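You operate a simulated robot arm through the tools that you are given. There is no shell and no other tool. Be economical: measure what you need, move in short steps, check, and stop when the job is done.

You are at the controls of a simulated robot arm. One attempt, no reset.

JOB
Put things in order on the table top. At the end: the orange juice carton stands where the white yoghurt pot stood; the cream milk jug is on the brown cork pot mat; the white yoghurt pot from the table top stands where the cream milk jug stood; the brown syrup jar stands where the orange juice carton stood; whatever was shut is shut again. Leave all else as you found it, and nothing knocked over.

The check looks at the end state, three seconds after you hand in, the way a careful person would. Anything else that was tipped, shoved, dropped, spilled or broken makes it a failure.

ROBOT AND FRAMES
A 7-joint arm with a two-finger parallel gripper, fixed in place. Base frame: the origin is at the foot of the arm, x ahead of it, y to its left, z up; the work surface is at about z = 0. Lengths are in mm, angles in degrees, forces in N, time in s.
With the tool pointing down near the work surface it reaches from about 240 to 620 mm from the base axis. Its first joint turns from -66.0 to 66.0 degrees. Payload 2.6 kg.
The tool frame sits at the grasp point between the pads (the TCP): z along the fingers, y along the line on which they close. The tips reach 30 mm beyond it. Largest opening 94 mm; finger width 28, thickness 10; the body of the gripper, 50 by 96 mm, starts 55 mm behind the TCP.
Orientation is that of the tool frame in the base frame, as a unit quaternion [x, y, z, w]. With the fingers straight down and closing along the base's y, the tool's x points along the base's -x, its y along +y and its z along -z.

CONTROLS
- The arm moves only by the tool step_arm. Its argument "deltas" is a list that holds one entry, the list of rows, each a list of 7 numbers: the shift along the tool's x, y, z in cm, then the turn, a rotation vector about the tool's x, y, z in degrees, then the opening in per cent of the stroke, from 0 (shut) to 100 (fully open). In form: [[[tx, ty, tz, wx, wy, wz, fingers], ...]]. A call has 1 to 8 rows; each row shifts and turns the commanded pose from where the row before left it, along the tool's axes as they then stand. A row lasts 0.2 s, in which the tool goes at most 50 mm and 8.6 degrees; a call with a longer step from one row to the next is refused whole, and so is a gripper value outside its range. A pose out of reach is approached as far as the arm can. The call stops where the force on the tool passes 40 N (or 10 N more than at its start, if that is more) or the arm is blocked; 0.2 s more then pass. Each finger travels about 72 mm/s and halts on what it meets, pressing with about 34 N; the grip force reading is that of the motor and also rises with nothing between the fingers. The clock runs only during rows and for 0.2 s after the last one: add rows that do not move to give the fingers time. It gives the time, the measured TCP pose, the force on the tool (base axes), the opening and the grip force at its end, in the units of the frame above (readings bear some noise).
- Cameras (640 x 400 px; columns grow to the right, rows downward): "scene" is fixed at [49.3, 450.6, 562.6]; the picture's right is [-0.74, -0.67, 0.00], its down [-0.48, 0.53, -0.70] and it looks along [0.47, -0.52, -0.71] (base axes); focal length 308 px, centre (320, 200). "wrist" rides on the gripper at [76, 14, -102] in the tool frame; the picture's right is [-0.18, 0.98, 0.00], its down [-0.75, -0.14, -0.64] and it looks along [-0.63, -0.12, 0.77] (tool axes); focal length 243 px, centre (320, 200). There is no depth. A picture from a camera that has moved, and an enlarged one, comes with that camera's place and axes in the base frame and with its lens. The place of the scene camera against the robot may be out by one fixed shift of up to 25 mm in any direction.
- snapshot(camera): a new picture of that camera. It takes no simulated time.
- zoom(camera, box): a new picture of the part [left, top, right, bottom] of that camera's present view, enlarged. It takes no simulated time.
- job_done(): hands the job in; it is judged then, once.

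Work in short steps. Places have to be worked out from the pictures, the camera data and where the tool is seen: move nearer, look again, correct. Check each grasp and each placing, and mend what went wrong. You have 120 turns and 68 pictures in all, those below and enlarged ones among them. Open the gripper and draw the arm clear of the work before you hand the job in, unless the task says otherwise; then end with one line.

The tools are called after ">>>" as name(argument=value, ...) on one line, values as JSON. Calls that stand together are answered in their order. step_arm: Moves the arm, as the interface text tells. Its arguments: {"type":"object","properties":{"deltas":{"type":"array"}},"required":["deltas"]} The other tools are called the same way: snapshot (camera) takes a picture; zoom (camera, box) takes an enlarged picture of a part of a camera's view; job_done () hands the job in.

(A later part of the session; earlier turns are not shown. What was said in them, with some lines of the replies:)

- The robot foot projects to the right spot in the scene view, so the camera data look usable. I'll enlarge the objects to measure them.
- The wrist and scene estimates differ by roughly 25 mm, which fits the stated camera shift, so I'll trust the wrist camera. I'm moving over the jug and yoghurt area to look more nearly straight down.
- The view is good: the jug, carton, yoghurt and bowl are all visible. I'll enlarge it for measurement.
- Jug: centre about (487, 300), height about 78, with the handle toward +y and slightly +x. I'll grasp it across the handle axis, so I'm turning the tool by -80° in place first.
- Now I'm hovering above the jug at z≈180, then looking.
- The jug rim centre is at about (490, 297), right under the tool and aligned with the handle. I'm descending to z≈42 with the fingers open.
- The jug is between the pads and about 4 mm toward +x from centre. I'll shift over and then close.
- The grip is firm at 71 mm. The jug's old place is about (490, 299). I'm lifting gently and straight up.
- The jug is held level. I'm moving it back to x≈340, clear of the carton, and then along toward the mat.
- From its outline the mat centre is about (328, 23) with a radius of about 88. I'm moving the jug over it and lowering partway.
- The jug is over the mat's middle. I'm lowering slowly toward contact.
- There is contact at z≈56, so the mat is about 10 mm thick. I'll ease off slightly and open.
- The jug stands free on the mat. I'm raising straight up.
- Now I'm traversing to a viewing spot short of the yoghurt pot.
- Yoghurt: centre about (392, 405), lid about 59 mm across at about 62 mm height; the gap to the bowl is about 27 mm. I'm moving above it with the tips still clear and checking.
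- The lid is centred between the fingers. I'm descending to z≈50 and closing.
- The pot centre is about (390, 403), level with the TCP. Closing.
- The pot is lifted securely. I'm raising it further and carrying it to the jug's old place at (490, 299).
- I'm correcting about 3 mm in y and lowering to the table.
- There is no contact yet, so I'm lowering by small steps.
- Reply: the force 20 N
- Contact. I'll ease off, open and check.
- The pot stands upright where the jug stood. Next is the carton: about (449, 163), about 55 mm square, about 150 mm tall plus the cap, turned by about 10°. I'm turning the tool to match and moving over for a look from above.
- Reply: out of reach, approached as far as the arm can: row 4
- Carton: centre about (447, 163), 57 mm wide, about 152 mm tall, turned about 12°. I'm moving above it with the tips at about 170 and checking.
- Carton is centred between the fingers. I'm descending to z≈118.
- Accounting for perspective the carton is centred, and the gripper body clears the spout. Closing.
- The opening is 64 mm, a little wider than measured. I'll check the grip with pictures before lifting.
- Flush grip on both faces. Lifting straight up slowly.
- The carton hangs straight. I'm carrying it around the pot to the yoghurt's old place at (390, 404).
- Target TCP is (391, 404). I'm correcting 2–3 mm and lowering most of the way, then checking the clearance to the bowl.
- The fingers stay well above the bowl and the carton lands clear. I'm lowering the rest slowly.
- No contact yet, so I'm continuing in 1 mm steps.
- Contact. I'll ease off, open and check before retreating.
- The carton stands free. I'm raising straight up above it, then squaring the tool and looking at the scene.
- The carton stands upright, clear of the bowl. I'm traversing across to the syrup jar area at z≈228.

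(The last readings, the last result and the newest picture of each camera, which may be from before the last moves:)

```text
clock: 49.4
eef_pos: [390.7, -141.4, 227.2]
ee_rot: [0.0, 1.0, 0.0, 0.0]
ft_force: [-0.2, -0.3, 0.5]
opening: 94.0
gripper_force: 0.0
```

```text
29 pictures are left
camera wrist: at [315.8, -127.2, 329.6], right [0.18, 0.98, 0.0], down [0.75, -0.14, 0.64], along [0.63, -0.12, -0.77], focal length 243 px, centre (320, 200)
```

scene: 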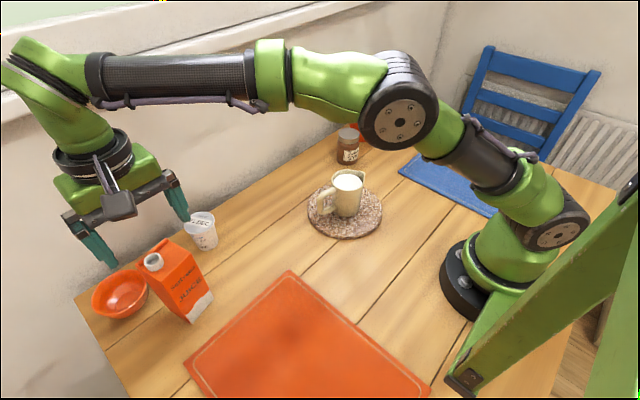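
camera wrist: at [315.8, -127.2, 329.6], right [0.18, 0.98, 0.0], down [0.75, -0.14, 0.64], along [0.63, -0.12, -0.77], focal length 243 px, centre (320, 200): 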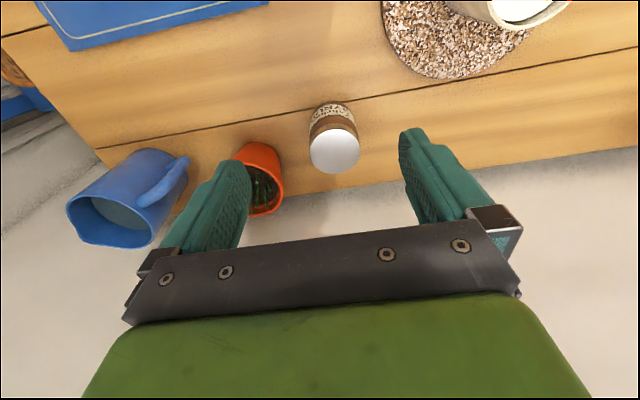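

Jar: centre about (452, -134), about 57 mm across, about 76 mm tall; the plant pot's edge is near y≈-205. I'm moving above the jar with the fingers narrowed to 80 % to keep clear of the pot.

>>> step_arm(deltas=[[[-3.05, 0.35, 1.5, 0, 0, 0, 80], [-3.05, 0.35, 1.5, 0, 0, 0, 80], [0, 0, 3.5, 0, 0, 0, 80], [0, 0, 2.5, 0, 0, 0, 80], [0, 0, 0, 0, 0, 0, 80]]])

>>> snapshot(camera="wrist")

>>> zoom(camera="scene", box=[290, 60, 450, 200])

```text
clock: 50.6
eef_pos: [453.2, -132.0, 136.0]
ee_rot: [0.001, 1.0, 0.0, 0.0]
ft_force: [0.4, 0.2, -0.8]
opening: 75.1
gripper_force: 0.1
```

```text
28 pictures are left
camera wrist: at [376.8, -119.0, 237.7], right [0.18, 0.98, 0.0], down [0.75, -0.14, 0.64], along [0.63, -0.12, -0.77], focal length 243 px, centre (320, 200)
```

wrist: 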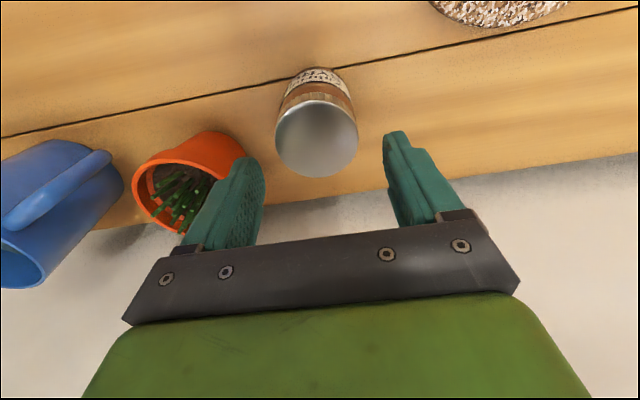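

```text
2.86 times, centred on (370, 130) of scene
camera zoom: at [49.3, 450.6, 562.6], right [-0.74, -0.67, 0.0], down [-0.48, 0.53, -0.7], along [0.47, -0.52, -0.71], focal length 879 px, centre (177, 400)
```

zoom: 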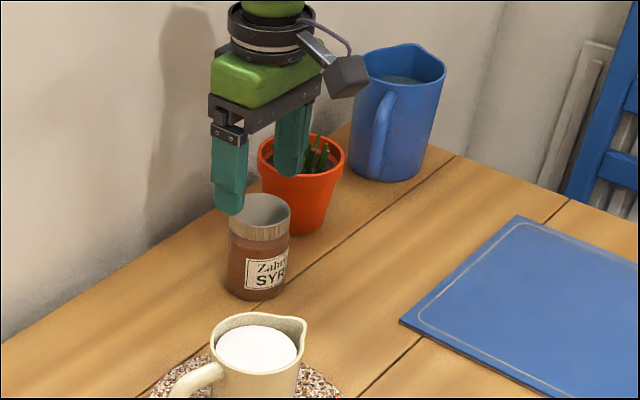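

The jar is centred, but the left finger would pass close to the plant pot. I'm turning the tool 30° so that finger swings away from the pot, and opening fully.

>>> step_arm(deltas=[[[0, -0.25, 0, 0, 0, 7.5, 80], [0, 0, 0, 0, 0, 7.5, 80], [0, 0, 0, 0, 0, 7.5, 90], [0, 0, 0, 0, 0, 7.5, 90], [0, 0, 0, 0, 0, 0, 90]]])

>>> snapshot(camera="wrist")

```text
clock: 51.8
eef_pos: [451.8, -134.5, 137.8]
ee_rot: [0.26, 0.966, 0.0, 0.0]
ft_force: [0.0, 0.5, 0.5]
opening: 84.3
gripper_force: 0.0
```

```text
26 pictures are left
camera wrist: at [393.9, -85.1, 238.9], right [0.65, 0.76, 0.0], down [0.58, -0.5, 0.64], along [0.49, -0.42, -0.77], focal length 243 px, centre (320, 200)
```

wrist: 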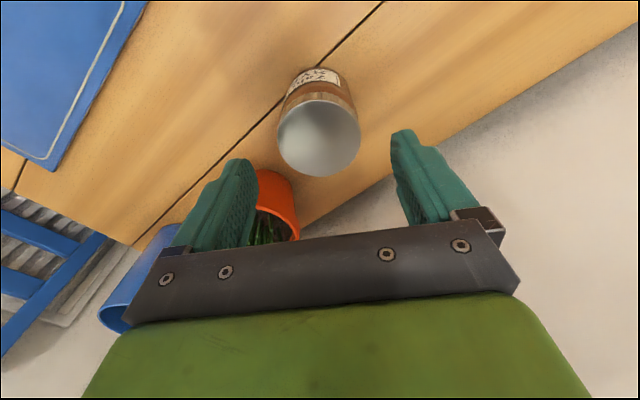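

Clear on both sides; jar centre is about (453, -136). I'm descending to z≈46.

>>> step_arm(deltas=[[[-0.2, -0.1, 3, 0, 0, 0, 90], [0, 0, 3, 0, 0, 0, 90], [0, 0, 2, 0, 0, 0, 90], [0, 0, 1.2, 0, 0, 0, 90], [0, 0, 0, 0, 0, 0, 90]]])

>>> snapshot(camera="wrist")

```text
clock: 53.0
eef_pos: [452.0, -136.1, 45.3]
ee_rot: [0.258, 0.966, 0.0, 0.0]
ft_force: [0.2, -0.2, -0.8]
opening: 84.7
gripper_force: 0.1
```

```text
25 pictures are left
camera wrist: at [394.7, -87.3, 146.5], right [0.65, 0.76, 0.0], down [0.58, -0.5, 0.64], along [0.49, -0.42, -0.77], focal length 243 px, centre (320, 200)
```

wrist: 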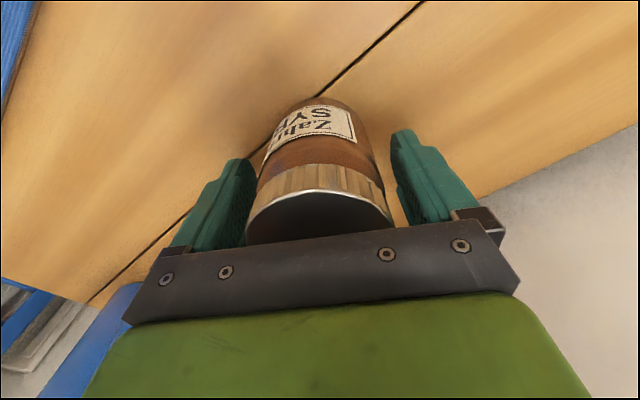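

The jar is between the pads. Closing, then a small lift.

>>> step_arm(deltas=[[[0, 0, 0, 0, 0, 0, 70], [0, 0, 0, 0, 0, 0, 50], [0, 0, 0, 0, 0, 0, 35], [0, 0, 0, 0, 0, 0, 35]]])

>>> step_arm(deltas=[[[0, 0, -0.5, 0, 0, 0, 35], [0, 0, -1.5, 0, 0, 0, 35], [0, 0, -2.5, 0, 0, 0, 35], [0, 0, -2.5, 0, 0, 0, 35], [0, 0, -1, 0, 0, 0, 35], [0, 0, 0, 0, 0, 0, 35]]])

>>> snapshot(camera="wrist")

>>> zoom(camera="scene", box=[250, 60, 450, 240])

```text
clock: 54.0
eef_pos: [452.5, -138.3, 45.7]
ee_rot: [0.259, 0.966, 0.0, 0.0]
ft_force: [0.4, 0.5, 0.2]
opening: 60.0
gripper_force: 33.8
```

```text
clock: 55.4
eef_pos: [453.1, -135.9, 127.1]
ee_rot: [0.258, 0.966, 0.0, 0.0]
ft_force: [-0.3, -0.6, -1.7]
opening: 59.7
gripper_force: 34.3
```

```text
24 pictures are left
camera wrist: at [395.0, -86.2, 228.2], right [0.65, 0.76, 0.0], down [0.58, -0.5, 0.64], along [0.49, -0.42, -0.77], focal length 243 px, centre (320, 200)
```

wrist: 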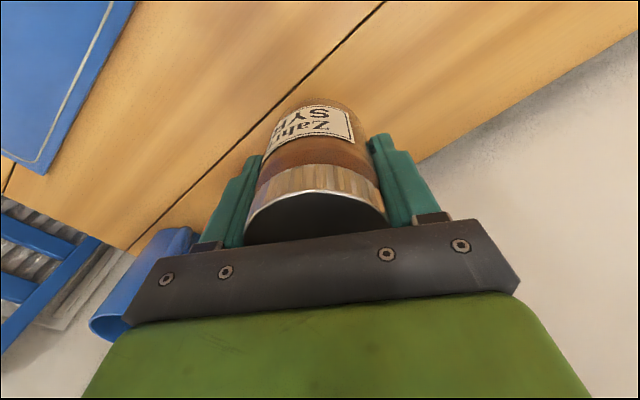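

```text
2.22 times, centred on (350, 150) of scene
camera zoom: at [49.3, 450.6, 562.6], right [-0.74, -0.67, 0.0], down [-0.48, 0.53, -0.7], along [0.47, -0.52, -0.71], focal length 684 px, centre (253, 311)
```

zoom: 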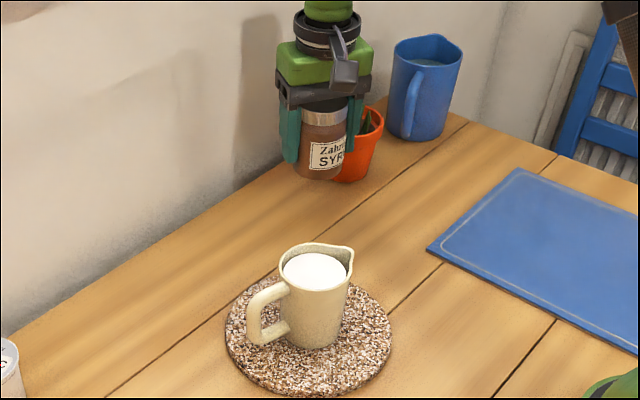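

The jar is held straight. I'm carrying it along x≈450 to the carton's old place at (448, 164).

>>> step_arm(deltas=[[[0.96, 1.61, 0, 0, 0, 0, 35], [1.92, 3.22, 0, 0, 0, 0, 35], [2.4, 4.03, 0, 0, 0, 0, 35], [2.4, 4.03, 0, 0, 0, 0, 35], [2.4, 4.03, 0, 0, 0, 0, 35], [2.4, 4.03, 0, 0, 0, 0, 35], [1.92, 3.22, 0, 0, 0, 0, 35], [0.96, 1.61, 0, 0, 0, 0, 35]]])

>>> step_arm(deltas=[[[0, 0, 1, 0, 0, 0, 35], [0, 0, 2, 0, 0, 0, 35], [0, 0, 2, 0, 0, 0, 35], [0, 0, 1, 0, 0, 0, 35], [0, 0, 0, 0, 0, 0, 35]]])

>>> zoom(camera="scene", box=[160, 90, 400, 270])

```text
clock: 57.2
eef_pos: [447.9, 164.8, 125.3]
ee_rot: [0.258, 0.966, 0.0, 0.0]
ft_force: [-0.5, 0.2, -1.7]
opening: 59.9
gripper_force: 34.0
```

```text
clock: 58.4
eef_pos: [449.2, 161.8, 64.1]
ee_rot: [0.259, 0.966, 0.0, 0.0]
ft_force: [-1.1, 0.4, -2.3]
opening: 59.7
gripper_force: 34.3
```

```text
2.22 times, centred on (280, 180) of scene
camera zoom: at [49.3, 450.6, 562.6], right [-0.74, -0.67, 0.0], down [-0.48, 0.53, -0.7], along [0.47, -0.52, -0.71], focal length 684 px, centre (409, 244)
```

zoom: 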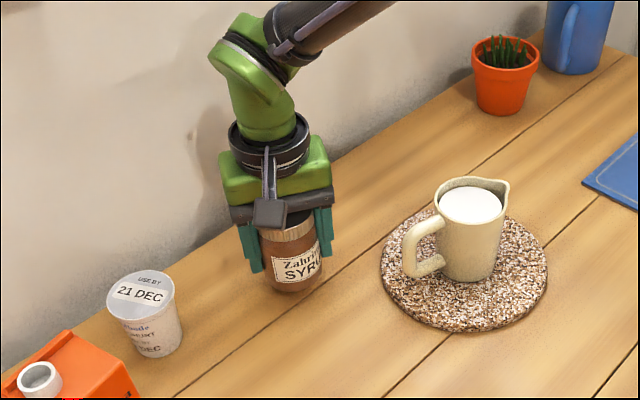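

In position. I'm lowering to contact.

>>> step_arm(deltas=[[[0, 0, 0.9, 0, 0, 0, 35], [0, 0, 0.6, 0, 0, 0, 35], [0, 0, 0.2, 0, 0, 0, 35], [0, 0, 0.1, 0, 0, 0, 35], [0, 0, 0.1, 0, 0, 0, 35], [0, 0, 0, 0, 0, 0, 35]]])

```text
clock: 59.8
eef_pos: [447.2, 162.7, 46.3]
ee_rot: [0.258, 0.966, 0.001, 0.0]
ft_force: [-0.2, 0.4, -1.3]
opening: 59.8
gripper_force: 34.3
```

Not quite touching, so two more 1 mm steps.

>>> step_arm(deltas=[[[0, 0, 0.1, 0, 0, 0, 35], [0, 0, 0.1, 0, 0, 0, 35], [0, 0, 0, 0, 0, 0, 35]]])

```text
clock: 60.6
eef_pos: [448.0, 163.0, 46.3]
ee_rot: [0.259, 0.966, -0.001, 0.001]
ft_force: [-4.0, 0.2, 6.1]
opening: 59.8
gripper_force: 34.0
```

Light contact. I'm opening, then raising straight up.

>>> step_arm(deltas=[[[0, 0, 0, 0, 0, 0, 70], [0, 0, 0, 0, 0, 0, 90], [0, 0, 0, 0, 0, 0, 95], [0, 0, 0, 0, 0, 0, 95]]])

>>> step_arm(deltas=[[[0, 0, -1.5, 0, 0, 0, 95], [0, 0, -3, 0, 0, 0, 95], [0, 0, -4, 0, 0, 0, 95], [0, 0, -4.5, 0, 0, 0, 95], [0, 0, -4, 0, 0, 0, 95], [4, 0, -1, 0, 0, 0, 95], [4, 0, -1, 0, 0, 0, 95], [0, 0, 0, 0, 0, 0, 95]]])

>>> snapshot(camera="scene")

>>> snapshot(camera="wrist")

```text
clock: 61.6
eef_pos: [448.8, 163.2, 44.3]
ee_rot: [0.259, 0.966, 0.0, 0.0]
ft_force: [0.1, -0.1, -0.7]
opening: 89.3
gripper_force: 0.2
```

```text
clock: 63.4
eef_pos: [380.6, 201.7, 234.5]
ee_rot: [0.258, 0.966, -0.001, 0.0]
ft_force: [-0.2, 0.6, 0.7]
opening: 89.5
gripper_force: 0.1
```

```text
21 pictures are left
```

scene: 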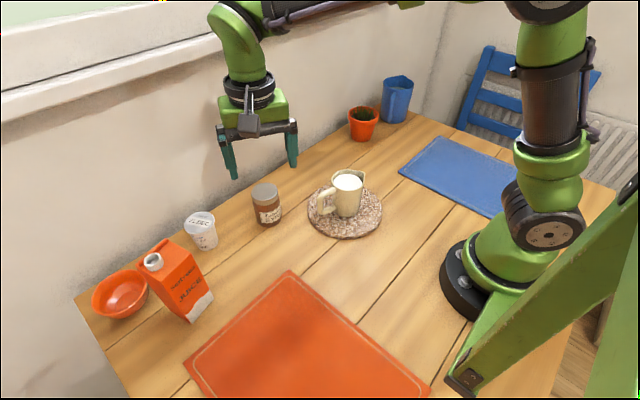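

```text
20 pictures are left
camera wrist: at [322.1, 251.3, 336.3], right [0.65, 0.76, 0.0], down [0.58, -0.5, 0.64], along [0.49, -0.42, -0.77], focal length 243 px, centre (320, 200)
```

wrist: 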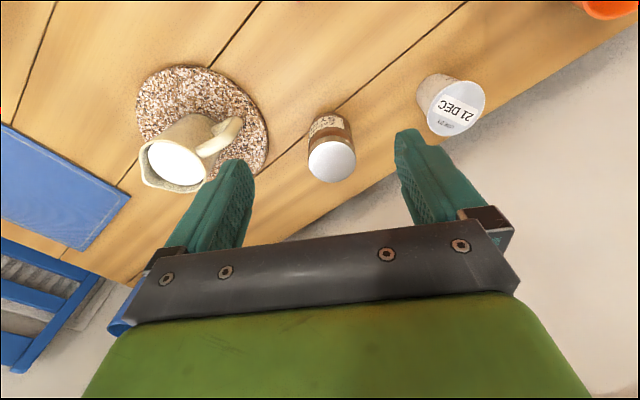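

All four objects stand in their target places, nothing else has moved, and the arm is raised clear with the gripper open. Handing in.

>>> job_done()

```text
The job is handed in.
```

The job is handed in: the jug is on the cork mat, the yoghurt pot stands at the jug's old place, the carton at the yoghurt pot's, and the syrup jar at the carton's; all are upright in the last pictures, I opened nothing that was shut, and the arm is clear with the gripper open.
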